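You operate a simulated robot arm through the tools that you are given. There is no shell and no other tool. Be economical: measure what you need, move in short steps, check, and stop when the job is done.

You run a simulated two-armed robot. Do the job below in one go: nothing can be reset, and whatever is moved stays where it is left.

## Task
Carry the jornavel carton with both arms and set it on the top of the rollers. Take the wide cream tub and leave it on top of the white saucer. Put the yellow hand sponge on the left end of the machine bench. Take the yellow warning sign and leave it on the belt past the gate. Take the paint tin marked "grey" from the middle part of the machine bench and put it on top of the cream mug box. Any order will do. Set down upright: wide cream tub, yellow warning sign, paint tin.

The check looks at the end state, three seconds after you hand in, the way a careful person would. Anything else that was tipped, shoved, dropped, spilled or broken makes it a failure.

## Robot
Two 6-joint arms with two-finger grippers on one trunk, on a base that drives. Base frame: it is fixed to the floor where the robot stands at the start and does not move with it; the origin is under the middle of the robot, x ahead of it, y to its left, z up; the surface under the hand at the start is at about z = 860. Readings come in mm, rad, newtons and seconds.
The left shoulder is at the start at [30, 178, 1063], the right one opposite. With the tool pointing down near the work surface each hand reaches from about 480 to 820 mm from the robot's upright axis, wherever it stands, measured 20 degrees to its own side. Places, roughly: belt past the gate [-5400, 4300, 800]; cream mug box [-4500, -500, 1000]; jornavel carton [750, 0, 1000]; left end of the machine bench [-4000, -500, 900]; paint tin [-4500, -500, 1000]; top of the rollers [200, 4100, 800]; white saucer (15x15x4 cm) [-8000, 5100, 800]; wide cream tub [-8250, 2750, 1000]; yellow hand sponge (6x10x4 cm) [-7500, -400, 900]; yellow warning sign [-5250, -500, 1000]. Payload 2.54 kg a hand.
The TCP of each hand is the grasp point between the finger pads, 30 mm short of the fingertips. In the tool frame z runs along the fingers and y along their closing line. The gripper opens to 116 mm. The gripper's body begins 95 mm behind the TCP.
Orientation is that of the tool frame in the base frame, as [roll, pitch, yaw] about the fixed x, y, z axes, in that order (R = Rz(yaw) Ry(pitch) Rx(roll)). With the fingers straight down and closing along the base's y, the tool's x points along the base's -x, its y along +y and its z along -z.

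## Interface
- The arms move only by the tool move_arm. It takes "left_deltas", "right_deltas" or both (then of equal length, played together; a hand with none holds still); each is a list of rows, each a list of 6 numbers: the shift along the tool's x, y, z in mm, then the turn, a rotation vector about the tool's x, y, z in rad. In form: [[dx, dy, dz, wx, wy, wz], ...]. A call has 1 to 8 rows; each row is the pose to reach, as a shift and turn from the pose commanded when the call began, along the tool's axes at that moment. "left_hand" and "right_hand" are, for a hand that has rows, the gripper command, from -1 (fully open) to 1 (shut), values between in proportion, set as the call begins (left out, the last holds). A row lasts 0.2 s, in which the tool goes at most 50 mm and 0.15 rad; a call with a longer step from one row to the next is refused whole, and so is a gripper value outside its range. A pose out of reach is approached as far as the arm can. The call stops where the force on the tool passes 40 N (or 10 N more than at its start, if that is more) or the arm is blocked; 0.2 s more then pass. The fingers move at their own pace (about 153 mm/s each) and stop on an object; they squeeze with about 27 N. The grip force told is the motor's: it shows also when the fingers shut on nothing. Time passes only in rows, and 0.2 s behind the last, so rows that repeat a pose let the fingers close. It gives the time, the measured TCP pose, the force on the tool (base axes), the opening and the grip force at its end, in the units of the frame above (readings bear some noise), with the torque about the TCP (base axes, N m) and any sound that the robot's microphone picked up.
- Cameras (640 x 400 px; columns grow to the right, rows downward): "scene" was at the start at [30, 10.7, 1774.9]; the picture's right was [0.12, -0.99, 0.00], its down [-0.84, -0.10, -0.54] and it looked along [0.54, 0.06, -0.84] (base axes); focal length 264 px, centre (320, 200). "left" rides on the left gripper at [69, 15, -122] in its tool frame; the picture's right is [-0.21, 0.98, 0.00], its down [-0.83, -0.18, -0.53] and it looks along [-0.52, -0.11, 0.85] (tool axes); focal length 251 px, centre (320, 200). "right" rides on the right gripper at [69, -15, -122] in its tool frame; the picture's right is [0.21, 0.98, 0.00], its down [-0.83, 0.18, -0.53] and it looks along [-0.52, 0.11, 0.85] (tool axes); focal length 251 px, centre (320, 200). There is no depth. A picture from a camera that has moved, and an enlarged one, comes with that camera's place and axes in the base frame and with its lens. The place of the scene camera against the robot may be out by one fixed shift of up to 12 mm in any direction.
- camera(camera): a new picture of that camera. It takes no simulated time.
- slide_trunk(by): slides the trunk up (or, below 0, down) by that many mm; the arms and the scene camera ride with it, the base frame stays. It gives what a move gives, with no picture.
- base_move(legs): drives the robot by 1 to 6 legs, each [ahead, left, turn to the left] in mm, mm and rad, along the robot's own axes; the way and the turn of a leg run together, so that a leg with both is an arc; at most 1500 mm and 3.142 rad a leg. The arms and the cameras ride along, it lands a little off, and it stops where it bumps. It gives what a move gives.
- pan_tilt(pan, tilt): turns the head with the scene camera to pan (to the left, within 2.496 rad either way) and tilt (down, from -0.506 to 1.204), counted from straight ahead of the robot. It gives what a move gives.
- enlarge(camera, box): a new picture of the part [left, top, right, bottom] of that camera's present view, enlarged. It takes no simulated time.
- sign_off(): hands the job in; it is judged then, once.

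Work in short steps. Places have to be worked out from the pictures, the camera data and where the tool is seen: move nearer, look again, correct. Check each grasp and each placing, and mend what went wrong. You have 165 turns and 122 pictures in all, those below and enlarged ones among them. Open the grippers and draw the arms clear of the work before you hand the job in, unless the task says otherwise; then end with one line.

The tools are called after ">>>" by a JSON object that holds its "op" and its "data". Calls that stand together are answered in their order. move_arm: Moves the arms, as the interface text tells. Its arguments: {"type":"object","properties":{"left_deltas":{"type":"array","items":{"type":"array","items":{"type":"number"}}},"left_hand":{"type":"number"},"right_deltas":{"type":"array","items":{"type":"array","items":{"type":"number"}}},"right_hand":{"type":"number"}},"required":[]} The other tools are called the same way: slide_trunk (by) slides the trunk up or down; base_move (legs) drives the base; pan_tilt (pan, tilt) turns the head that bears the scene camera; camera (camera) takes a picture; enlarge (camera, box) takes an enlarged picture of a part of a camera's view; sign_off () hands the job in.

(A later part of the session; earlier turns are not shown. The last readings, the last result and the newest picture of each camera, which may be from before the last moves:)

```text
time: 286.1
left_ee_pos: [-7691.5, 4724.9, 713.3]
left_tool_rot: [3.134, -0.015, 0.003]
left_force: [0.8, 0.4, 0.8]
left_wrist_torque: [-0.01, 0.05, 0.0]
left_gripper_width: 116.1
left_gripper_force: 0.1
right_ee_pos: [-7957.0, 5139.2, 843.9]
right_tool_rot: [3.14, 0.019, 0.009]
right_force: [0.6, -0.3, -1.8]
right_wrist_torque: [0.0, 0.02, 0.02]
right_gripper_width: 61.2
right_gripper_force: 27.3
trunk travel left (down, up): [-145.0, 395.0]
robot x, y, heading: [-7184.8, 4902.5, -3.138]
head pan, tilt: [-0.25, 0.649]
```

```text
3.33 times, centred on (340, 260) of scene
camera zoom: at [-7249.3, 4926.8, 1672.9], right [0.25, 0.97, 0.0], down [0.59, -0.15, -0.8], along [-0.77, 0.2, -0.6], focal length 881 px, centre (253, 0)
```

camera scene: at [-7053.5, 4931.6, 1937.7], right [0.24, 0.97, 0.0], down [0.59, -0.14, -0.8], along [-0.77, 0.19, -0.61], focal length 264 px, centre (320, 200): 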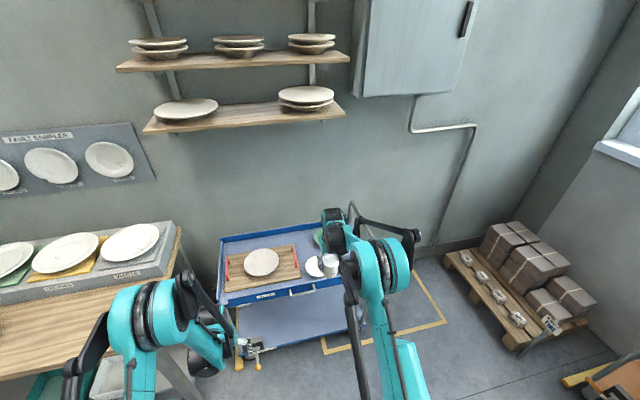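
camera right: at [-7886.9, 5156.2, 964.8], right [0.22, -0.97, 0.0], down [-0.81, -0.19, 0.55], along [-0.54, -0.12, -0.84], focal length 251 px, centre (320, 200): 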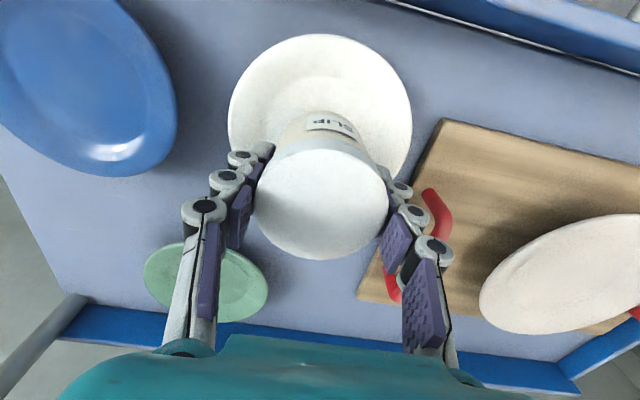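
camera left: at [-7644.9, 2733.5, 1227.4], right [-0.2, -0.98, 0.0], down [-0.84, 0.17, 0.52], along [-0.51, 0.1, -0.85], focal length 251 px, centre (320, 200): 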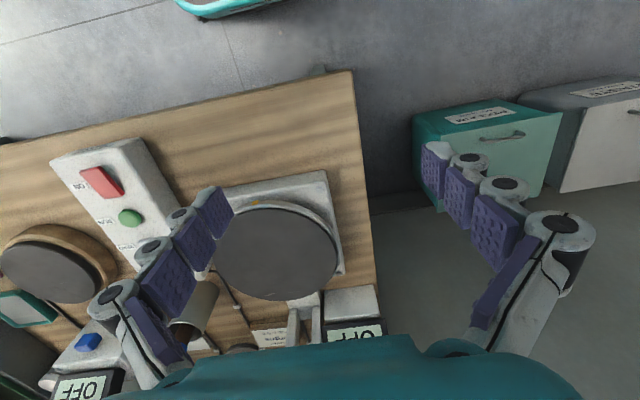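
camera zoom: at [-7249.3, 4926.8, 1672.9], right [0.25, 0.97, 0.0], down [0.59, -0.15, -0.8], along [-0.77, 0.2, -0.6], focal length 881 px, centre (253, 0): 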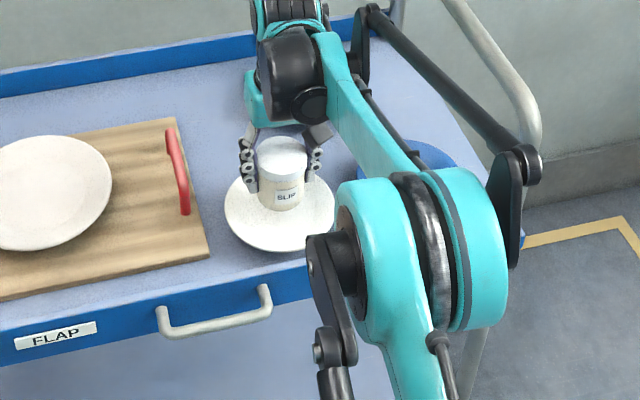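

Tub axis and saucer centre now agree within ~3 mm in both views. I lower in steps to contact.

>>> {"op": "slide_trunk", "data": {"by": -30}}

>>> {"op": "slide_trunk", "data": {"by": -10}}

>>> {"op": "slide_trunk", "data": {"by": -6}}

```text
time: 286.8
left_ee_pos: [-7692.1, 4725.0, 682.4]
left_tool_rot: [3.135, -0.019, 0.003]
left_force: [-0.1, 0.6, 0.4]
left_wrist_torque: [-0.01, -0.02, 0.01]
left_gripper_width: 115.9
left_gripper_force: 0.1
right_ee_pos: [-7957.5, 5140.4, 812.8]
right_tool_rot: [3.14, 0.017, 0.008]
right_force: [0.2, 1.3, -1.6]
right_wrist_torque: [-0.04, 0.0, 0.01]
right_gripper_width: 61.4
right_gripper_force: 26.8
trunk travel left (down, up): [-115.0, 425.0]
robot x, y, heading: [-7184.2, 4902.0, -3.142]
head pan, tilt: [-0.25, 0.649]
```

```text
time: 287.4
left_ee_pos: [-7690.7, 4725.2, 674.3]
left_tool_rot: [3.136, -0.016, 0.004]
left_force: [-1.1, -0.9, -0.3]
left_wrist_torque: [0.04, 0.01, -0.01]
left_gripper_width: 116.2
left_gripper_force: 0.1
right_ee_pos: [-7954.8, 5139.8, 804.3]
right_tool_rot: [3.14, 0.02, 0.01]
right_force: [2.5, 0.2, 14.7]
right_wrist_torque: [-0.01, -0.05, 0.02]
right_gripper_width: 61.2
right_gripper_force: 26.9
trunk travel left (down, up): [-105.0, 435.0]
robot x, y, heading: [-7187.9, 4901.2, -3.136]
head pan, tilt: [-0.25, 0.649]
```

```text
time: 288.0
left_ee_pos: [-7691.3, 4724.2, 667.6]
left_tool_rot: [3.134, -0.015, 0.004]
left_force: [-0.4, -0.4, 0.0]
left_wrist_torque: [-0.01, 0.0, 0.02]
left_gripper_width: 116.1
left_gripper_force: 0.1
right_ee_pos: [-7955.4, 5140.1, 797.9]
right_tool_rot: [3.14, 0.019, 0.009]
right_force: [1.6, -1.1, 16.5]
right_wrist_torque: [-0.02, 0.05, 0.03]
right_gripper_width: 60.6
right_gripper_force: 27.1
trunk travel left (down, up): [-99.0, 441.0]
robot x, y, heading: [-7183.6, 4907.1, -3.139]
head pan, tilt: [-0.25, 0.649]
```

Contact (15 N). Fingertips are near the saucer's floor, so I open only ~6 mm, rise 30, then open wider.

>>> {"op": "move_arm", "data": {"right_deltas": [[0, 0, 0, 0, 0, 0], [0, 0, 0, 0, 0, 0]], "right_hand": -0.17}}

>>> {"op": "slide_trunk", "data": {"by": 15}}

>>> {"op": "camera", "data": {"camera": "right"}}

```text
time: 288.6
left_ee_pos: [-7691.2, 4725.5, 666.8]
left_tool_rot: [3.134, -0.016, 0.004]
left_force: [0.4, -0.3, 0.2]
left_wrist_torque: [0.02, 0.01, 0.03]
left_gripper_width: 116.1
left_gripper_force: 0.1
right_ee_pos: [-7956.4, 5140.8, 797.4]
right_tool_rot: [3.141, 0.015, 0.01]
right_force: [0.5, -0.2, 0.3]
right_wrist_torque: [-0.01, -0.02, -0.01]
right_gripper_width: 67.9
right_gripper_force: 0.1
trunk travel left (down, up): [-99.0, 441.0]
robot x, y, heading: [-7188.5, 4903.4, -3.141]
head pan, tilt: [-0.25, 0.649]
```

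```text
time: 289.2
left_ee_pos: [-7691.5, 4724.9, 682.2]
left_tool_rot: [3.134, -0.017, 0.002]
left_force: [0.1, -0.4, 0.4]
left_wrist_torque: [0.04, 0.03, 0.0]
left_gripper_width: 115.9
left_gripper_force: 0.1
right_ee_pos: [-7957.3, 5141.6, 812.6]
right_tool_rot: [3.139, 0.017, 0.009]
right_force: [-0.5, 1.0, -0.2]
right_wrist_torque: [0.01, -0.03, 0.0]
right_gripper_width: 67.9
right_gripper_force: 0.1
trunk travel left (down, up): [-114.0, 426.0]
robot x, y, heading: [-7185.4, 4902.1, -3.138]
head pan, tilt: [-0.25, 0.649]
```

```text
20 pictures are left
camera right: at [-7887.4, 5156.2, 933.1], right [0.22, -0.97, 0.0], down [-0.81, -0.19, 0.55], along [-0.54, -0.12, -0.84], focal length 251 px, centre (320, 200)
```

right: 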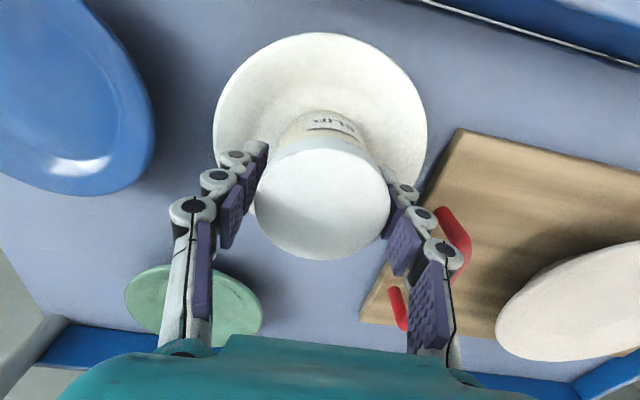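

Size of the lid hardly changed, so I open a bit more and rise 20, then verify it stays.

>>> {"op": "move_arm", "data": {"right_deltas": [[0, 0, 0, 0, 0, 0], [0, 0, 0, 0, 0, 0]], "right_hand": -0.45}}

>>> {"op": "slide_trunk", "data": {"by": 70}}

>>> {"op": "camera", "data": {"camera": "right"}}

>>> {"op": "enlarge", "data": {"camera": "scene", "box": [250, 200, 430, 320]}}

```text
time: 289.8
left_ee_pos: [-7691.5, 4725.8, 683.3]
left_tool_rot: [3.134, -0.018, 0.004]
left_force: [-0.6, -0.5, 0.7]
left_wrist_torque: [0.0, -0.02, 0.01]
left_gripper_width: 116.0
left_gripper_force: 0.1
right_ee_pos: [-7955.1, 5140.6, 813.0]
right_tool_rot: [3.14, 0.019, 0.01]
right_force: [0.1, 0.2, -0.2]
right_wrist_torque: [-0.02, 0.01, 0.02]
right_gripper_width: 84.2
right_gripper_force: 0.1
trunk travel left (down, up): [-114.0, 426.0]
robot x, y, heading: [-7185.7, 4903.3, -3.139]
head pan, tilt: [-0.25, 0.649]
```

```text
time: 290.9
left_ee_pos: [-7691.2, 4725.3, 752.9]
left_tool_rot: [3.134, -0.016, 0.004]
left_force: [0.0, -0.9, 0.7]
left_wrist_torque: [0.0, -0.03, -0.01]
left_gripper_width: 116.1
left_gripper_force: 0.0
right_ee_pos: [-7956.6, 5140.9, 881.5]
right_tool_rot: [3.139, 0.018, 0.008]
right_force: [-0.5, 0.5, 0.0]
right_wrist_torque: [-0.01, 0.01, 0.02]
right_gripper_width: 84.1
right_gripper_force: 0.0
trunk travel left (down, up): [-184.0, 356.0]
robot x, y, heading: [-7186.0, 4902.8, -3.137]
head pan, tilt: [-0.25, 0.649]
```

```text
19 pictures are left
camera right: at [-7887.5, 5156.2, 1003.0], right [0.22, -0.97, 0.0], down [-0.81, -0.19, 0.55], along [-0.54, -0.12, -0.84], focal length 251 px, centre (320, 200)
```

right: 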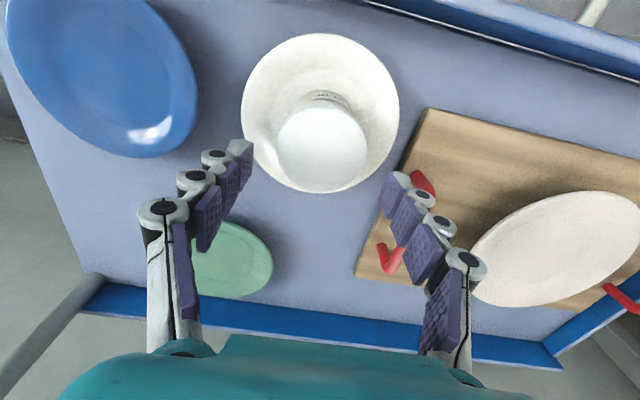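

```text
3.33 times, centred on (340, 260) of scene
camera zoom: at [-7250.3, 4926.8, 1711.6], right [0.25, 0.97, 0.0], down [0.59, -0.15, -0.8], along [-0.77, 0.2, -0.6], focal length 881 px, centre (253, 0)
```

zoom: 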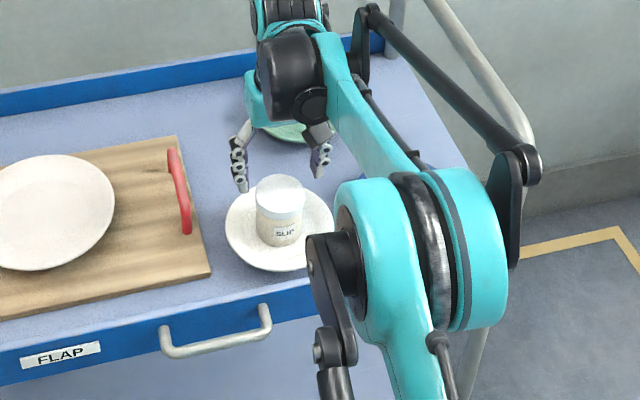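

The tub stands upright and centred on the saucer. I raise, back away, turn toward −y and drive to the third bench for the sponge.

>>> {"op": "slide_trunk", "data": {"by": 180}}

>>> {"op": "base_move", "data": {"legs": [[-520, 0, 0], [0, 0, 1.565], [1500, 0, 0], [1500, 0, 0], [800, 0, 0], [0, -750, 0]]}}

>>> {"op": "pan_tilt", "data": {"pan": 0.0, "tilt": 0.5}}

>>> {"op": "camera", "data": {"camera": "scene"}}

```text
time: 292.9
left_ee_pos: [-7690.9, 4724.4, 934.1]
left_tool_rot: [3.135, -0.017, 0.002]
left_force: [0.3, 0.5, 0.0]
left_wrist_torque: [-0.02, -0.02, 0.04]
left_gripper_width: 116.0
left_gripper_force: 0.1
right_ee_pos: [-7958.1, 5140.4, 1062.3]
right_tool_rot: [3.14, 0.017, 0.008]
right_force: [1.1, 0.2, 0.2]
right_wrist_torque: [0.0, 0.02, 0.01]
right_gripper_width: 84.1
right_gripper_force: 0.0
trunk travel left (down, up): [-364.0, 176.0]
robot x, y, heading: [-7185.2, 4898.5, -3.141]
head pan, tilt: [-0.25, 0.649]
```

```text
time: 321.4
left_ee_pos: [-7227.9, 601.5, 932.6]
left_tool_rot: [3.135, -0.017, 1.562]
left_force: [-0.7, 0.5, 0.2]
left_wrist_torque: [-0.02, -0.05, 0.01]
left_gripper_width: 116.1
left_gripper_force: 0.0
right_ee_pos: [-7645.2, 339.5, 1063.0]
right_tool_rot: [3.139, 0.018, 1.57]
right_force: [-0.8, 0.9, 0.4]
right_wrist_torque: [0.03, -0.02, 0.02]
right_gripper_width: 84.2
right_gripper_force: 0.0
trunk travel left (down, up): [-364.0, 176.0]
robot x, y, heading: [-7400.9, 1108.8, -1.581]
head pan, tilt: [-0.25, 0.649]
```

```text
time: 322.1
left_ee_pos: [-7226.9, 600.5, 931.9]
left_tool_rot: [3.134, -0.017, 1.563]
left_force: [0.3, -0.4, -0.5]
left_wrist_torque: [0.01, -0.03, 0.0]
left_gripper_width: 116.0
left_gripper_force: 0.0
right_ee_pos: [-7645.6, 338.9, 1062.0]
right_tool_rot: [3.138, 0.019, 1.569]
right_force: [0.5, -0.2, -0.2]
right_wrist_torque: [-0.02, 0.0, -0.02]
right_gripper_width: 83.8
right_gripper_force: 0.0
trunk travel left (down, up): [-364.0, 176.0]
robot x, y, heading: [-7402.6, 1111.0, -1.579]
head pan, tilt: [0.0, 0.499]
```

```text
17 pictures are left
camera scene: at [-7409.5, 1049.6, 1905.1], right [-1.0, 0.01, 0.0], down [0.0, 0.48, -0.88], along [-0.01, -0.88, -0.48], focal length 264 px, centre (320, 200)
```

scene: 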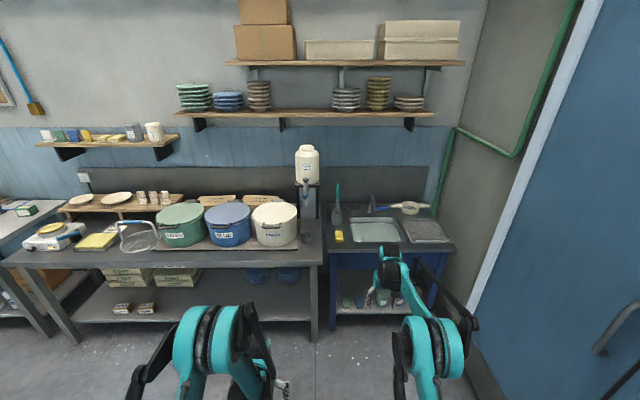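

A yellow item beside the sink at ≈[−7547, −315] matches the hand sponge. I enlarge.

>>> {"op": "enlarge", "data": {"camera": "scene", "box": [300, 190, 400, 260]}}

```text
5.71 times, centred on (350, 225) of scene
camera zoom: at [-7409.5, 1049.6, 1905.1], right [-1.0, 0.01, 0.0], down [0.0, 0.48, -0.88], along [-0.01, -0.88, -0.48], focal length 1510 px, centre (149, 57)
```

zoom: 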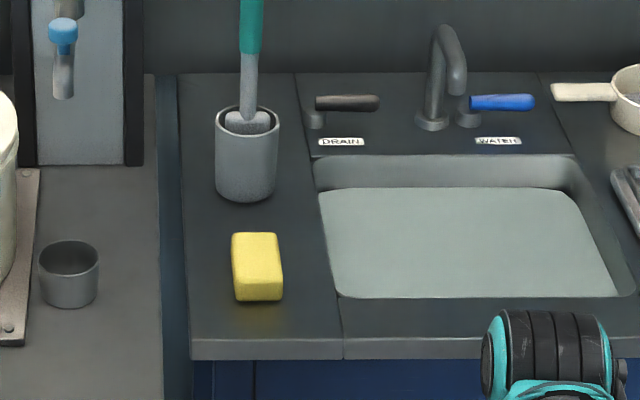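

Sponge lies on the sink counter, long side toward me, with a brush cup behind it (y≈−455). I pull the right hand in and drive up.

>>> {"op": "move_arm", "data": {"right_deltas": [[45, 12, -10, 0, 0, 0], [90, 24, -20, 0, 0, 0], [135, 36, -30, 0, 0, 0], [175, 44, -40, 0, 0, 0], [175, 44, -40, 0, 0, 0]], "right_hand": -0.8}}

>>> {"op": "base_move", "data": {"legs": [[0, 55, 0.01], [805, 0, 0]]}}

>>> {"op": "camera", "data": {"camera": "right"}}

```text
time: 323.3
left_ee_pos: [-7227.4, 600.3, 932.9]
left_tool_rot: [3.134, -0.018, 1.562]
left_force: [-0.5, -0.2, -0.2]
left_wrist_torque: [-0.01, 0.0, 0.0]
left_gripper_width: 116.2
left_gripper_force: 0.1
right_ee_pos: [-7602.4, 514.4, 1099.5]
right_tool_rot: [3.139, 0.017, 1.568]
right_force: [0.6, 0.0, -0.4]
right_wrist_torque: [0.04, -0.01, -0.01]
right_gripper_width: 104.4
right_gripper_force: 0.0
trunk travel left (down, up): [-364.0, 176.0]
robot x, y, heading: [-7401.0, 1106.9, -1.584]
head pan, tilt: [0.0, 0.499]
```

```text
time: 328.1
left_ee_pos: [-7154.5, -190.0, 932.8]
left_tool_rot: [3.136, -0.026, 1.585]
left_force: [0.0, -1.1, 2.8]
left_wrist_torque: [-0.07, 0.12, 0.07]
left_gripper_width: 116.1
left_gripper_force: 0.1
right_ee_pos: [-7526.0, -287.3, 1099.8]
right_tool_rot: [3.141, 0.017, 1.593]
right_force: [-0.2, -0.2, 0.0]
right_wrist_torque: [-0.01, 0.0, -0.01]
right_gripper_width: 104.5
right_gripper_force: 0.0
trunk travel left (down, up): [-364.0, 176.0]
robot x, y, heading: [-7340.2, 308.9, -1.556]
head pan, tilt: [0.0, 0.499]
stopped in leg 2: the force on the tool passed its limit at 66 N (the readings are from after the stop); the commanded pose is now the measured one
```

```text
15 pictures are left
camera right: at [-7545.0, -218.2, 1220.5], right [0.97, 0.24, 0.0], down [0.2, -0.81, 0.55], along [0.13, -0.53, -0.84], focal length 251 px, centre (320, 200)
```

right: 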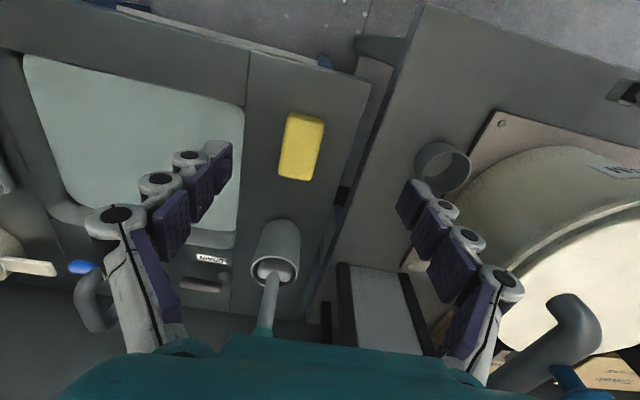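

The left hand (low, z 933) has touched the cream bucket. I raise the trunk and back a little and check the bucket.

>>> {"op": "base_move", "data": {"legs": [[-60, 0, -0.01]]}}

>>> {"op": "camera", "data": {"camera": "left"}}

```text
time: 328.8
left_ee_pos: [-7156.0, -184.1, 934.3]
left_tool_rot: [3.136, -0.022, 1.585]
left_force: [1.1, -0.3, -0.5]
left_wrist_torque: [-0.07, 0.03, 0.02]
left_gripper_width: 115.9
left_gripper_force: 0.0
right_ee_pos: [-7528.0, -280.3, 1098.8]
right_tool_rot: [3.14, 0.019, 1.591]
right_force: [-1.0, 0.7, 0.0]
right_wrist_torque: [-0.02, -0.01, 0.0]
right_gripper_width: 104.2
right_gripper_force: 0.0
trunk travel left (down, up): [-364.0, 176.0]
robot x, y, heading: [-7340.4, 315.3, -1.56]
head pan, tilt: [0.0, 0.499]
stopped in leg 1: the force on the tool passed its limit at 61 N (the readings are from after the stop); the commanded pose is now the measured one
```

```text
14 pictures are left
camera left: at [-7141.6, -116.7, 1058.6], right [0.98, -0.2, 0.0], down [-0.17, -0.84, 0.52], along [-0.1, -0.51, -0.86], focal length 251 px, centre (320, 200)
```

left: 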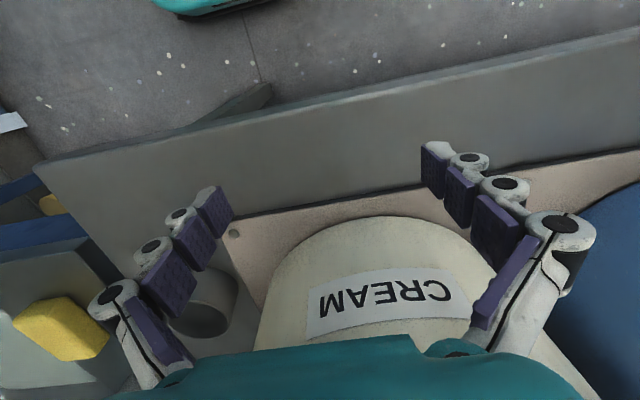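

Backing off also met resistance, so something is hooked. I look from the head before any further motion.

>>> {"op": "pan_tilt", "data": {"pan": 0.35, "tilt": 0.95}}

>>> {"op": "enlarge", "data": {"camera": "scene", "box": [190, 60, 470, 235]}}

```text
time: 329.7
left_ee_pos: [-7154.9, -184.9, 934.1]
left_tool_rot: [3.134, -0.021, 1.587]
left_force: [-0.2, 0.3, -0.4]
left_wrist_torque: [0.02, 0.0, -0.01]
left_gripper_width: 116.2
left_gripper_force: 0.0
right_ee_pos: [-7526.9, -281.5, 1100.2]
right_tool_rot: [3.139, 0.018, 1.591]
right_force: [0.5, -0.5, 0.3]
right_wrist_torque: [-0.02, 0.0, 0.01]
right_gripper_width: 104.4
right_gripper_force: 0.1
trunk travel left (down, up): [-364.0, 176.0]
robot x, y, heading: [-7337.0, 313.8, -1.557]
head pan, tilt: [0.351, 0.949]
```

```text
2.29 times, centred on (330, 148) of scene
camera zoom: at [-7322.7, 279.4, 1867.7], right [-0.93, -0.36, 0.0], down [-0.29, 0.76, -0.58], along [0.21, -0.54, -0.81], focal length 604 px, centre (297, 320)
```

zoom: 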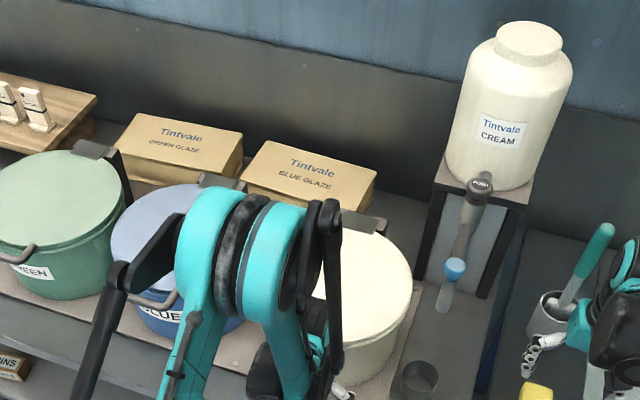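

The bucket stands normally. Forces are zero now; I try raising the trunk slowly to free the left hand upward.

>>> {"op": "slide_trunk", "data": {"by": 15}}

```text
time: 330.3
left_ee_pos: [-7155.3, -184.7, 948.0]
left_tool_rot: [3.133, -0.021, 1.585]
left_force: [0.8, 0.4, 0.5]
left_wrist_torque: [0.01, 0.0, -0.02]
left_gripper_width: 115.9
left_gripper_force: 0.1
right_ee_pos: [-7526.9, -282.3, 1114.7]
right_tool_rot: [3.141, 0.018, 1.593]
right_force: [-0.1, -0.5, 0.3]
right_wrist_torque: [-0.03, 0.01, 0.01]
right_gripper_width: 104.6
right_gripper_force: 0.1
trunk travel left (down, up): [-379.0, 161.0]
robot x, y, heading: [-7340.1, 315.0, -1.554]
head pan, tilt: [0.351, 0.949]
```

Free upward. I now draw the left hand back gently by arm, in small rows.

>>> {"op": "move_arm", "data": {"left_deltas": [[5, 0, 0, 0, 0, 0], [12, 0, 0, 0, 0, 0], [25, 0, 0, 0, 0, 0]]}}

```text
time: 331.1
left_ee_pos: [-7155.8, -181.2, 957.1]
left_tool_rot: [3.135, -0.022, 1.584]
left_force: [0.1, -0.8, -0.3]
left_wrist_torque: [0.02, 0.01, 0.0]
left_gripper_width: 116.0
left_gripper_force: 0.0
left hand out of reach, approached as far as the arm can: row 1, 2, 3
right_ee_pos: [-7527.6, -281.6, 1114.7]
right_tool_rot: [3.141, 0.017, 1.592]
right_force: [-0.5, 1.2, 0.2]
right_wrist_torque: [0.01, 0.01, 0.04]
right_gripper_width: 104.2
right_gripper_force: 0.1
trunk travel left (down, up): [-379.0, 161.0]
robot x, y, heading: [-7341.2, 316.9, -1.556]
head pan, tilt: [0.351, 0.949]
```

No contact there. I raise the trunk further in two steps to clear the bucket.

>>> {"op": "slide_trunk", "data": {"by": 60}}

>>> {"op": "slide_trunk", "data": {"by": 95}}

>>> {"op": "camera", "data": {"camera": "left"}}

```text
time: 332.1
left_ee_pos: [-7155.7, -180.0, 1017.8]
left_tool_rot: [3.134, -0.023, 1.585]
left_force: [0.5, -0.5, -0.4]
left_wrist_torque: [0.0, -0.02, -0.01]
left_gripper_width: 116.0
left_gripper_force: 0.2
right_ee_pos: [-7528.2, -281.8, 1174.2]
right_tool_rot: [3.141, 0.018, 1.591]
right_force: [-0.2, -0.3, -0.4]
right_wrist_torque: [0.02, -0.02, 0.01]
right_gripper_width: 104.3
right_gripper_force: 0.1
trunk travel left (down, up): [-439.0, 101.0]
robot x, y, heading: [-7340.0, 316.6, -1.562]
head pan, tilt: [0.351, 0.949]
```

```text
time: 333.4
left_ee_pos: [-7154.3, -181.4, 1111.3]
left_tool_rot: [3.134, -0.022, 1.584]
left_force: [0.7, 0.4, 0.0]
left_wrist_torque: [0.02, 0.02, -0.01]
left_gripper_width: 115.8
left_gripper_force: 0.1
right_ee_pos: [-7528.7, -283.6, 1269.3]
right_tool_rot: [3.14, 0.017, 1.593]
right_force: [0.3, -0.1, 0.0]
right_wrist_torque: [-0.01, -0.03, 0.01]
right_gripper_width: 104.5
right_gripper_force: 0.2
trunk travel left (down, up): [-534.0, 6.0]
robot x, y, heading: [-7341.5, 316.3, -1.559]
head pan, tilt: [0.351, 0.949]
```

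```text
12 pictures are left
camera left: at [-7141.6, -113.6, 1236.9], right [0.98, -0.2, 0.0], down [-0.17, -0.84, 0.51], along [-0.1, -0.5, -0.86], focal length 251 px, centre (320, 200)
```

left: 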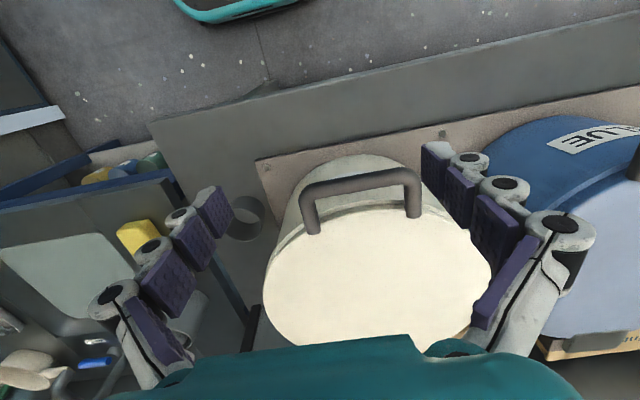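

The lid's front handle had caught the gripper; the bucket still stands on its mat, and the left hand is now clear above. The sponge is at ≈[−7539, −357], top z≈869. I raise the left arm 200 before lowering the trunk 200, and move the right hand over the sponge.

>>> {"op": "move_arm", "data": {"left_deltas": [[0, 0, -45, 0, 0, 0], [0, 0, -90, 0, 0, 0], [0, 0, -135, 0, 0, 0], [0, 0, -180, 0, 0, 0], [0, 0, -200, 0, 0, 0]], "right_deltas": [[-15, -3, 0, 0, 0, 0], [-30, -6, 0, 0, 0, 0], [-45, -9, 0, 0, 0, 0], [-60, -12, 0, 0, 0, 0], [-73, -12, 0, 0, 0, 0]]}}

>>> {"op": "slide_trunk", "data": {"by": -200}}

>>> {"op": "camera", "data": {"camera": "right"}}

```text
time: 334.6
left_ee_pos: [-7155.3, -184.9, 1312.2]
left_tool_rot: [3.135, -0.024, 1.586]
left_force: [1.6, -0.5, 0.1]
left_wrist_torque: [0.04, 0.01, 0.01]
left_gripper_width: 115.9
left_gripper_force: 0.1
right_ee_pos: [-7538.4, -355.3, 1271.9]
right_tool_rot: [3.141, 0.018, 1.592]
right_force: [-1.0, 0.1, -0.3]
right_wrist_torque: [-0.02, -0.01, 0.01]
right_gripper_width: 104.1
right_gripper_force: 0.2
trunk travel left (down, up): [-534.0, 6.0]
robot x, y, heading: [-7337.8, 313.9, -1.558]
head pan, tilt: [0.351, 0.949]
```

```text
time: 336.8
left_ee_pos: [-7156.9, -185.1, 1111.7]
left_tool_rot: [3.136, -0.021, 1.585]
left_force: [-0.1, 0.0, -0.4]
left_wrist_torque: [0.02, 0.01, 0.0]
left_gripper_width: 116.1
left_gripper_force: 0.1
right_ee_pos: [-7537.9, -354.2, 1071.0]
right_tool_rot: [3.14, 0.019, 1.591]
right_force: [-0.7, -0.6, 0.3]
right_wrist_torque: [0.02, -0.01, 0.0]
right_gripper_width: 104.3
right_gripper_force: 0.1
trunk travel left (down, up): [-334.0, 206.0]
robot x, y, heading: [-7339.8, 317.0, -1.558]
head pan, tilt: [0.351, 0.949]
```

```text
11 pictures are left
camera right: at [-7556.1, -283.6, 1192.5], right [0.97, 0.24, 0.0], down [0.2, -0.81, 0.55], along [0.13, -0.53, -0.84], focal length 251 px, centre (320, 200)
```

right: 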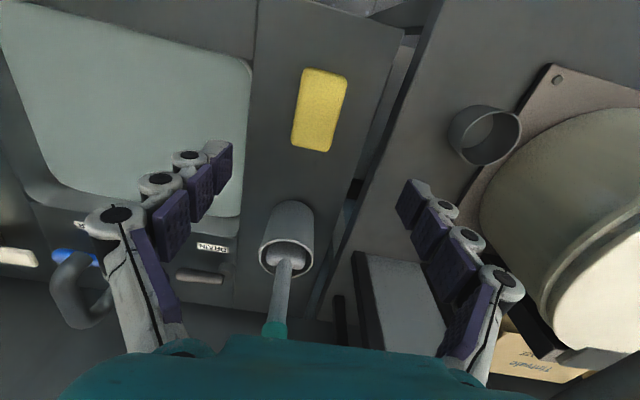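

Sponge centre ≈[−7538, −360], top ≈862. The brush handle stands just beyond, so I grip slightly nearer (y −346) and descend to z≈868.

>>> {"op": "move_arm", "data": {"right_deltas": [[8, 0, 40, 0, 0, 0], [8, 0, 80, 0, 0, 0], [8, 0, 120, 0, 0, 0], [8, 0, 160, 0, 0, 0], [8, 0, 190, 0, 0, 0], [8, 0, 203, 0, 0, 0], [8, 0, 203, 0, 0, 0]], "right_hand": -0.7}}

>>> {"op": "camera", "data": {"camera": "right"}}

```text
time: 338.4
left_ee_pos: [-7155.9, -184.3, 1111.5]
left_tool_rot: [3.134, -0.022, 1.584]
left_force: [-0.7, -1.2, -0.4]
left_wrist_torque: [0.0, 0.0, 0.03]
left_gripper_width: 115.8
left_gripper_force: 0.1
right_ee_pos: [-7537.9, -351.0, 868.7]
right_tool_rot: [3.141, 0.019, 1.592]
right_force: [-0.1, 0.4, -0.1]
right_wrist_torque: [-0.01, 0.01, -0.01]
right_gripper_width: 98.5
right_gripper_force: 0.1
trunk travel left (down, up): [-334.0, 206.0]
robot x, y, heading: [-7339.7, 312.9, -1.554]
head pan, tilt: [0.351, 0.949]
```

```text
10 pictures are left
camera right: at [-7556.1, -280.4, 989.5], right [0.97, 0.24, 0.0], down [0.2, -0.81, 0.55], along [0.13, -0.53, -0.84], focal length 251 px, centre (320, 200)
```

right: 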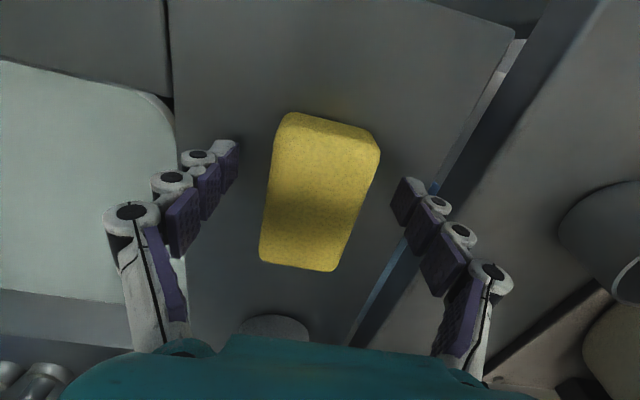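

The sponge is centred between the fingers; I go 10 mm lower and close.

>>> {"op": "move_arm", "data": {"right_deltas": [[0, 0, 5, 0, 0, 0], [0, 0, 10, 0, 0, 0]]}}

>>> {"op": "move_arm", "data": {"right_deltas": [[0, 0, 0, 0, 0, 0], [0, 0, 0, 0, 0, 0], [0, 0, 0, 0, 0, 0], [0, 0, 0, 0, 0, 0]], "right_hand": 1}}

>>> {"op": "move_arm", "data": {"right_deltas": [[5, 0, -40, 0, 0, 0], [10, 0, -80, 0, 0, 0], [15, 0, -120, 0, 0, 0], [15, 0, -160, 0, 0, 0], [15, 0, -200, 0, 0, 0]]}}

>>> {"op": "slide_trunk", "data": {"by": 190}}

>>> {"op": "camera", "data": {"camera": "right"}}

```text
time: 339.0
left_ee_pos: [-7156.9, -184.7, 1112.9]
left_tool_rot: [3.135, -0.023, 1.585]
left_force: [0.9, 0.5, 0.4]
left_wrist_torque: [0.01, -0.01, -0.02]
left_gripper_width: 116.0
left_gripper_force: 0.1
right_ee_pos: [-7538.3, -350.5, 857.7]
right_tool_rot: [3.14, 0.019, 1.59]
right_force: [-0.2, -0.1, 0.1]
right_wrist_torque: [-0.03, 0.04, 0.05]
right_gripper_width: 98.9
right_gripper_force: 0.7
trunk travel left (down, up): [-334.0, 206.0]
robot x, y, heading: [-7337.9, 315.0, -1.554]
head pan, tilt: [0.351, 0.949]
```

```text
time: 339.4
left_ee_pos: [-7154.5, -178.7, 1114.8]
left_tool_rot: [3.134, -0.017, 1.585]
left_force: [-0.2, -0.4, -1.0]
left_wrist_torque: [-0.06, 0.0, 0.04]
left_gripper_width: 116.1
left_gripper_force: 0.0
right_ee_pos: [-7536.8, -348.7, 869.0]
right_tool_rot: [-3.139, 0.027, 1.591]
right_force: [-1.8, -10.1, 78.6]
right_wrist_torque: [0.49, -0.34, -0.07]
right_gripper_width: 54.0
right_gripper_force: 44.7
trunk travel left (down, up): [-334.0, 206.0]
robot x, y, heading: [-7338.0, 316.4, -1.558]
head pan, tilt: [0.351, 0.949]
stopped in row 1 (right hand): the force on the tool passed its limit at 51 N (the readings are from after the stop); the commanded pose is now the measured one
```

```text
time: 340.6
left_ee_pos: [-7156.9, -184.9, 1112.4]
left_tool_rot: [3.134, -0.021, 1.585]
left_force: [0.1, -0.2, -1.1]
left_wrist_torque: [0.06, 0.0, 0.0]
left_gripper_width: 116.0
left_gripper_force: 0.0
right_ee_pos: [-7539.1, -334.0, 1060.2]
right_tool_rot: [-3.142, 0.019, 1.59]
right_force: [-0.2, 0.3, -0.1]
right_wrist_torque: [0.04, -0.01, -0.01]
right_gripper_width: 53.6
right_gripper_force: 26.7
trunk travel left (down, up): [-334.0, 206.0]
robot x, y, heading: [-7338.8, 312.7, -1.556]
head pan, tilt: [0.351, 0.949]
```

```text
time: 342.7
left_ee_pos: [-7155.6, -184.5, 1302.1]
left_tool_rot: [3.136, -0.022, 1.585]
left_force: [-0.4, -1.0, -0.9]
left_wrist_torque: [0.03, -0.04, -0.02]
left_gripper_width: 116.2
left_gripper_force: 0.0
right_ee_pos: [-7538.5, -334.5, 1250.1]
right_tool_rot: [3.141, 0.018, 1.592]
right_force: [-0.9, -0.2, -0.4]
right_wrist_torque: [-0.02, -0.02, -0.01]
right_gripper_width: 53.7
right_gripper_force: 26.4
trunk travel left (down, up): [-524.0, 16.0]
robot x, y, heading: [-7339.0, 315.2, -1.558]
head pan, tilt: [0.351, 0.949]
```

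```text
9 pictures are left
camera right: at [-7556.9, -263.4, 1370.2], right [0.97, 0.23, 0.0], down [0.2, -0.81, 0.55], along [0.13, -0.54, -0.84], focal length 251 px, centre (320, 200)
```

right: 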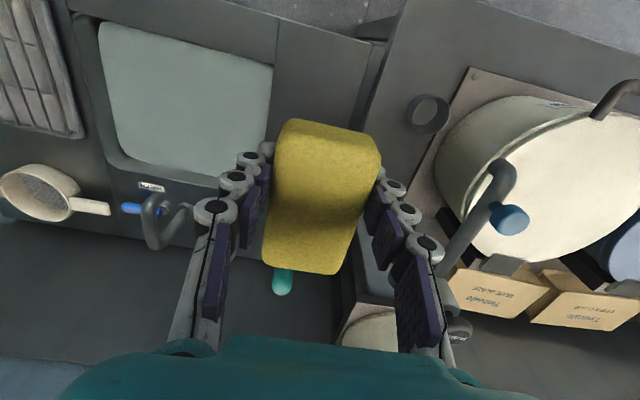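

Sponge is held (54 mm). I back off and drive east to the machine bench's left end; the clear patch is around [−3840, −330].

>>> {"op": "base_move", "data": {"legs": [[-650, 0, -0.012], [0, 1500, 0], [0, 1500, 0], [0, 680, 0]]}}

>>> {"op": "pan_tilt", "data": {"pan": -0.1, "tilt": 0.65}}

>>> {"op": "camera", "data": {"camera": "scene"}}

```text
time: 363.5
left_ee_pos: [-3507.2, 450.5, 1302.2]
left_tool_rot: [3.134, -0.021, 1.575]
left_force: [0.3, -1.0, -0.1]
left_wrist_torque: [0.01, 0.01, -0.01]
left_gripper_width: 116.0
left_gripper_force: 0.2
right_ee_pos: [-3891.1, 302.7, 1250.0]
right_tool_rot: [3.141, 0.021, 1.584]
right_force: [-0.5, -0.4, -0.3]
right_wrist_torque: [-0.01, 0.0, 0.04]
right_gripper_width: 53.3
right_gripper_force: 26.8
trunk travel left (down, up): [-524.0, 16.0]
robot x, y, heading: [-3683.8, 952.1, -1.566]
head pan, tilt: [0.351, 0.949]
```

```text
time: 364.4
left_ee_pos: [-3505.6, 449.2, 1301.7]
left_tool_rot: [3.134, -0.023, 1.575]
left_force: [0.3, -0.3, 0.1]
left_wrist_torque: [-0.01, 0.04, 0.0]
left_gripper_width: 115.9
left_gripper_force: 0.0
right_ee_pos: [-3890.1, 302.7, 1248.6]
right_tool_rot: [-3.141, 0.021, 1.585]
right_force: [0.9, 1.2, 0.2]
right_wrist_torque: [-0.01, 0.01, 0.0]
right_gripper_width: 53.5
right_gripper_force: 26.8
trunk travel left (down, up): [-524.0, 16.0]
robot x, y, heading: [-3684.7, 949.7, -1.563]
head pan, tilt: [-0.099, 0.649]
```

```text
8 pictures are left
camera scene: at [-3702.7, 896.8, 2051.7], right [-1.0, 0.09, 0.0], down [0.06, 0.6, -0.8], along [-0.07, -0.79, -0.61], focal length 264 px, centre (320, 200)
```

scene: 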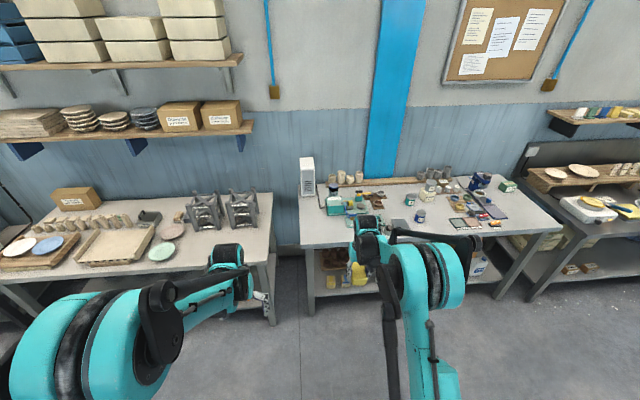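

The bench's left-front corner is at [−3680, −176] and the patch near [−3800, −320] is free. I shift left 90, drive forward 620, and check with the hand camera.

>>> {"op": "base_move", "data": {"legs": [[0, 90, 0], [620, 0, 0]]}}

>>> {"op": "slide_trunk", "data": {"by": -190}}

>>> {"op": "camera", "data": {"camera": "right"}}

```text
time: 368.6
left_ee_pos: [-3411.2, -173.5, 1302.4]
left_tool_rot: [3.133, -0.024, 1.58]
left_force: [-0.6, 0.7, 0.0]
left_wrist_torque: [0.0, 0.02, -0.01]
left_gripper_width: 116.0
left_gripper_force: 0.0
right_ee_pos: [-3796.0, -321.0, 1249.4]
right_tool_rot: [-3.141, 0.019, 1.583]
right_force: [-0.1, -0.2, 0.2]
right_wrist_torque: [-0.01, 0.04, -0.02]
right_gripper_width: 53.7
right_gripper_force: 27.1
trunk travel left (down, up): [-524.0, 16.0]
robot x, y, heading: [-3590.5, 325.9, -1.569]
head pan, tilt: [-0.099, 0.649]
```

```text
time: 370.6
left_ee_pos: [-3411.6, -174.9, 1112.0]
left_tool_rot: [3.136, -0.022, 1.577]
left_force: [0.0, 0.5, -0.3]
left_wrist_torque: [-0.01, 0.0, -0.03]
left_gripper_width: 115.8
left_gripper_force: 0.0
right_ee_pos: [-3795.8, -321.0, 1059.6]
right_tool_rot: [-3.141, 0.02, 1.584]
right_force: [0.6, 0.7, -0.1]
right_wrist_torque: [0.03, -0.03, 0.01]
right_gripper_width: 53.6
right_gripper_force: 27.3
trunk travel left (down, up): [-334.0, 206.0]
robot x, y, heading: [-3589.6, 327.1, -1.562]
head pan, tilt: [-0.099, 0.649]
```

```text
7 pictures are left
camera right: at [-3813.5, -250.1, 1180.6], right [0.97, 0.23, 0.0], down [0.19, -0.81, 0.55], along [0.12, -0.54, -0.84], focal length 251 px, centre (320, 200)
```

right: 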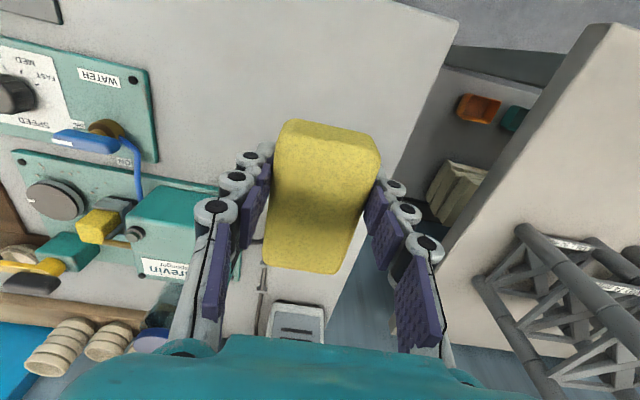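

Clear surface below. I lower the arm to z≈938, then feel for contact.

>>> {"op": "move_arm", "data": {"right_deltas": [[0, 0, 40, 0, 0, 0], [0, 0, 80, 0, 0, 0], [0, 0, 110, 0, 0, 0], [0, 0, 122, 0, 0, 0]]}}

>>> {"op": "slide_trunk", "data": {"by": -4}}

```text
time: 371.6
left_ee_pos: [-3412.2, -174.9, 1113.0]
left_tool_rot: [3.135, -0.023, 1.579]
left_force: [-0.1, 0.5, 0.5]
left_wrist_torque: [-0.01, 0.01, -0.02]
left_gripper_width: 115.9
left_gripper_force: 0.0
right_ee_pos: [-3796.6, -321.8, 937.6]
right_tool_rot: [-3.141, 0.02, 1.586]
right_force: [0.3, 0.8, -0.4]
right_wrist_torque: [-0.02, -0.01, 0.03]
right_gripper_width: 53.6
right_gripper_force: 26.5
trunk travel left (down, up): [-334.0, 206.0]
robot x, y, heading: [-3590.3, 326.8, -1.563]
head pan, tilt: [-0.099, 0.649]
```

```text
time: 372.2
left_ee_pos: [-3412.7, -175.7, 1108.3]
left_tool_rot: [3.136, -0.022, 1.579]
left_force: [0.3, -0.1, 0.6]
left_wrist_torque: [0.02, 0.02, 0.0]
left_gripper_width: 115.8
left_gripper_force: 0.0
right_ee_pos: [-3796.4, -323.1, 933.1]
right_tool_rot: [-3.141, 0.02, 1.586]
right_force: [-0.9, 0.1, -0.2]
right_wrist_torque: [0.01, 0.01, -0.03]
right_gripper_width: 53.6
right_gripper_force: 27.2
trunk travel left (down, up): [-330.0, 210.0]
robot x, y, heading: [-3592.4, 323.3, -1.564]
head pan, tilt: [-0.099, 0.649]
```

>>> {"op": "slide_trunk", "data": {"by": -4}}

>>> {"op": "slide_trunk", "data": {"by": -4}}

```text
time: 372.7
left_ee_pos: [-3412.5, -175.2, 1103.7]
left_tool_rot: [3.135, -0.025, 1.579]
left_force: [0.2, 0.0, -0.5]
left_wrist_torque: [0.0, 0.0, 0.01]
left_gripper_width: 116.0
left_gripper_force: 0.1
right_ee_pos: [-3795.8, -323.4, 929.6]
right_tool_rot: [3.141, 0.019, 1.586]
right_force: [-0.3, -1.0, -0.1]
right_wrist_torque: [0.0, 0.02, 0.0]
right_gripper_width: 53.5
right_gripper_force: 27.3
trunk travel left (down, up): [-326.0, 214.0]
robot x, y, heading: [-3591.5, 329.4, -1.564]
head pan, tilt: [-0.099, 0.649]
```

```text
time: 373.2
left_ee_pos: [-3412.1, -174.0, 1100.8]
left_tool_rot: [3.133, -0.024, 1.576]
left_force: [0.3, 0.1, 1.2]
left_wrist_torque: [-0.04, -0.02, 0.03]
left_gripper_width: 116.0
left_gripper_force: 0.0
right_ee_pos: [-3796.2, -323.1, 925.7]
right_tool_rot: [3.14, 0.018, 1.585]
right_force: [0.0, 0.4, -0.7]
right_wrist_torque: [-0.02, 0.01, 0.03]
right_gripper_width: 53.4
right_gripper_force: 26.5
trunk travel left (down, up): [-322.0, 218.0]
robot x, y, heading: [-3592.1, 326.4, -1.566]
head pan, tilt: [-0.099, 0.649]
```

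No contact yet; a little lower still.

>>> {"op": "slide_trunk", "data": {"by": -5}}

>>> {"op": "slide_trunk", "data": {"by": -5}}

>>> {"op": "camera", "data": {"camera": "right"}}

```text
time: 373.8
left_ee_pos: [-3411.7, -174.5, 1094.6]
left_tool_rot: [3.135, -0.023, 1.578]
left_force: [-0.4, 0.4, 0.2]
left_wrist_torque: [-0.03, -0.02, 0.01]
left_gripper_width: 116.0
left_gripper_force: 0.1
right_ee_pos: [-3796.7, -322.5, 919.7]
right_tool_rot: [-3.141, 0.019, 1.584]
right_force: [-1.9, -0.6, -1.1]
right_wrist_torque: [-0.02, -0.01, -0.02]
right_gripper_width: 53.4
right_gripper_force: 27.2
trunk travel left (down, up): [-317.0, 223.0]
robot x, y, heading: [-3593.1, 324.6, -1.564]
head pan, tilt: [-0.099, 0.649]
```

```text
time: 374.3
left_ee_pos: [-3412.2, -174.6, 1089.9]
left_tool_rot: [3.134, -0.023, 1.578]
left_force: [0.2, 0.2, 0.2]
left_wrist_torque: [-0.01, 0.01, 0.0]
left_gripper_width: 115.9
left_gripper_force: 0.1
right_ee_pos: [-3796.7, -321.7, 916.3]
right_tool_rot: [-3.14, 0.019, 1.585]
right_force: [0.5, 0.9, -0.3]
right_wrist_torque: [0.01, -0.01, 0.0]
right_gripper_width: 53.6
right_gripper_force: 27.6
trunk travel left (down, up): [-312.0, 228.0]
robot x, y, heading: [-3592.9, 325.6, -1.562]
head pan, tilt: [-0.099, 0.649]
```

```text
6 pictures are left
camera right: at [-3814.4, -251.8, 1036.3], right [0.97, 0.23, 0.0], down [0.19, -0.81, 0.55], along [0.12, -0.54, -0.84], focal length 251 px, centre (320, 200)
```

right: 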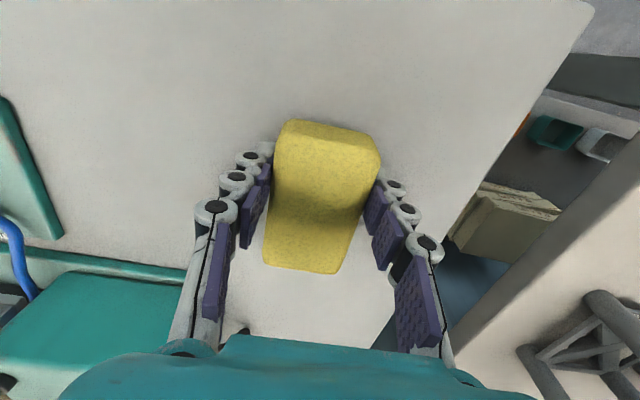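

It still hovers a little; I continue in 6 mm steps.

>>> {"op": "slide_trunk", "data": {"by": -6}}

>>> {"op": "slide_trunk", "data": {"by": -6}}

>>> {"op": "slide_trunk", "data": {"by": -5}}

```text
time: 374.9
left_ee_pos: [-3412.4, -174.8, 1083.4]
left_tool_rot: [3.134, -0.024, 1.578]
left_force: [0.6, 0.2, -0.8]
left_wrist_torque: [0.0, 0.0, 0.0]
left_gripper_width: 116.1
left_gripper_force: 0.0
right_ee_pos: [-3797.1, -322.7, 910.1]
right_tool_rot: [-3.14, 0.019, 1.586]
right_force: [0.5, 1.0, -0.1]
right_wrist_torque: [0.02, 0.02, -0.02]
right_gripper_width: 53.5
right_gripper_force: 26.8
trunk travel left (down, up): [-306.0, 234.0]
robot x, y, heading: [-3592.1, 326.9, -1.562]
head pan, tilt: [-0.099, 0.649]
```

```text
time: 375.3
left_ee_pos: [-3412.2, -173.6, 1080.6]
left_tool_rot: [3.135, -0.022, 1.578]
left_force: [-0.8, -1.1, 0.1]
left_wrist_torque: [-0.01, 0.01, -0.01]
left_gripper_width: 116.0
left_gripper_force: 0.2
right_ee_pos: [-3796.7, -321.7, 908.8]
right_tool_rot: [3.141, 0.021, 1.584]
right_force: [0.9, 6.3, 20.5]
right_wrist_torque: [0.41, -0.09, -0.13]
right_gripper_width: 53.6
right_gripper_force: 27.0
trunk travel left (down, up): [-302.0, 238.0]
robot x, y, heading: [-3587.5, 328.0, -1.563]
head pan, tilt: [-0.099, 0.649]
stopped: the force on the tool passed its limit at 49 N (the readings are from after the stop); the commanded pose is now the measured one
```

```text
time: 375.7
left_ee_pos: [-3411.3, -172.4, 1079.0]
left_tool_rot: [3.135, -0.022, 1.579]
left_force: [0.3, 0.7, -0.1]
left_wrist_torque: [0.05, -0.02, 0.0]
left_gripper_width: 116.0
left_gripper_force: 0.1
right_ee_pos: [-3796.1, -321.6, 908.2]
right_tool_rot: [-3.14, 0.024, 1.583]
right_force: [0.5, 9.0, 26.4]
right_wrist_torque: [0.51, -0.2, 0.0]
right_gripper_width: 53.9
right_gripper_force: 27.5
trunk travel left (down, up): [-300.0, 240.0]
robot x, y, heading: [-3593.7, 322.5, -1.562]
head pan, tilt: [-0.099, 0.649]
stopped: the force on the tool passed its limit at 50 N (the readings are from after the stop); the commanded pose is now the measured one
```

Contact. I ease up 3 mm and open the hand partway, then rise and check.

>>> {"op": "slide_trunk", "data": {"by": 3}}

>>> {"op": "move_arm", "data": {"right_deltas": [[0, 0, 0, 0, 0, 0], [0, 0, 0, 0, 0, 0]], "right_hand": -0.5}}

>>> {"op": "slide_trunk", "data": {"by": 150}}

>>> {"op": "camera", "data": {"camera": "right"}}

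```text
time: 376.2
left_ee_pos: [-3412.5, -174.9, 1080.6]
left_tool_rot: [3.135, -0.023, 1.579]
left_force: [0.8, 0.2, -0.2]
left_wrist_torque: [-0.02, -0.02, 0.02]
left_gripper_width: 116.1
left_gripper_force: 0.1
right_ee_pos: [-3798.5, -325.7, 909.9]
right_tool_rot: [-3.139, 0.024, 1.585]
right_force: [0.0, 0.2, -0.7]
right_wrist_torque: [0.01, 0.04, -0.01]
right_gripper_width: 53.5
right_gripper_force: 27.8
trunk travel left (down, up): [-303.0, 237.0]
robot x, y, heading: [-3589.5, 326.5, -1.564]
head pan, tilt: [-0.099, 0.649]
```

```text
time: 376.8
left_ee_pos: [-3412.5, -175.4, 1081.3]
left_tool_rot: [3.135, -0.022, 1.579]
left_force: [0.2, 0.1, -0.3]
left_wrist_torque: [0.0, -0.01, 0.0]
left_gripper_width: 115.9
left_gripper_force: 0.0
right_ee_pos: [-3797.5, -325.6, 908.9]
right_tool_rot: [-3.141, 0.022, 1.585]
right_force: [-0.8, -0.2, 0.3]
right_wrist_torque: [-0.01, -0.03, -0.02]
right_gripper_width: 86.9
right_gripper_force: 0.0
trunk travel left (down, up): [-303.0, 237.0]
robot x, y, heading: [-3592.7, 326.2, -1.563]
head pan, tilt: [-0.099, 0.649]
```

```text
time: 378.6
left_ee_pos: [-3412.4, -174.8, 1230.0]
left_tool_rot: [3.132, -0.023, 1.578]
left_force: [0.0, -0.7, 0.5]
left_wrist_torque: [0.0, 0.01, -0.02]
left_gripper_width: 116.1
left_gripper_force: 0.0
right_ee_pos: [-3798.1, -325.0, 1057.9]
right_tool_rot: [3.141, 0.024, 1.585]
right_force: [0.1, 0.3, 0.4]
right_wrist_torque: [-0.03, -0.01, 0.01]
right_gripper_width: 87.0
right_gripper_force: 0.0
trunk travel left (down, up): [-453.0, 87.0]
robot x, y, heading: [-3592.1, 324.5, -1.564]
head pan, tilt: [-0.099, 0.649]
```

```text
5 pictures are left
camera right: at [-3814.9, -253.8, 1179.7], right [0.97, 0.23, -0.01], down [0.19, -0.81, 0.55], along [0.12, -0.54, -0.83], focal length 251 px, centre (320, 200)
```

right: 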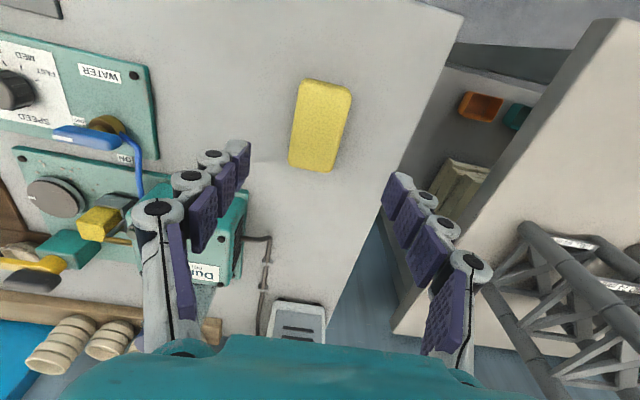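

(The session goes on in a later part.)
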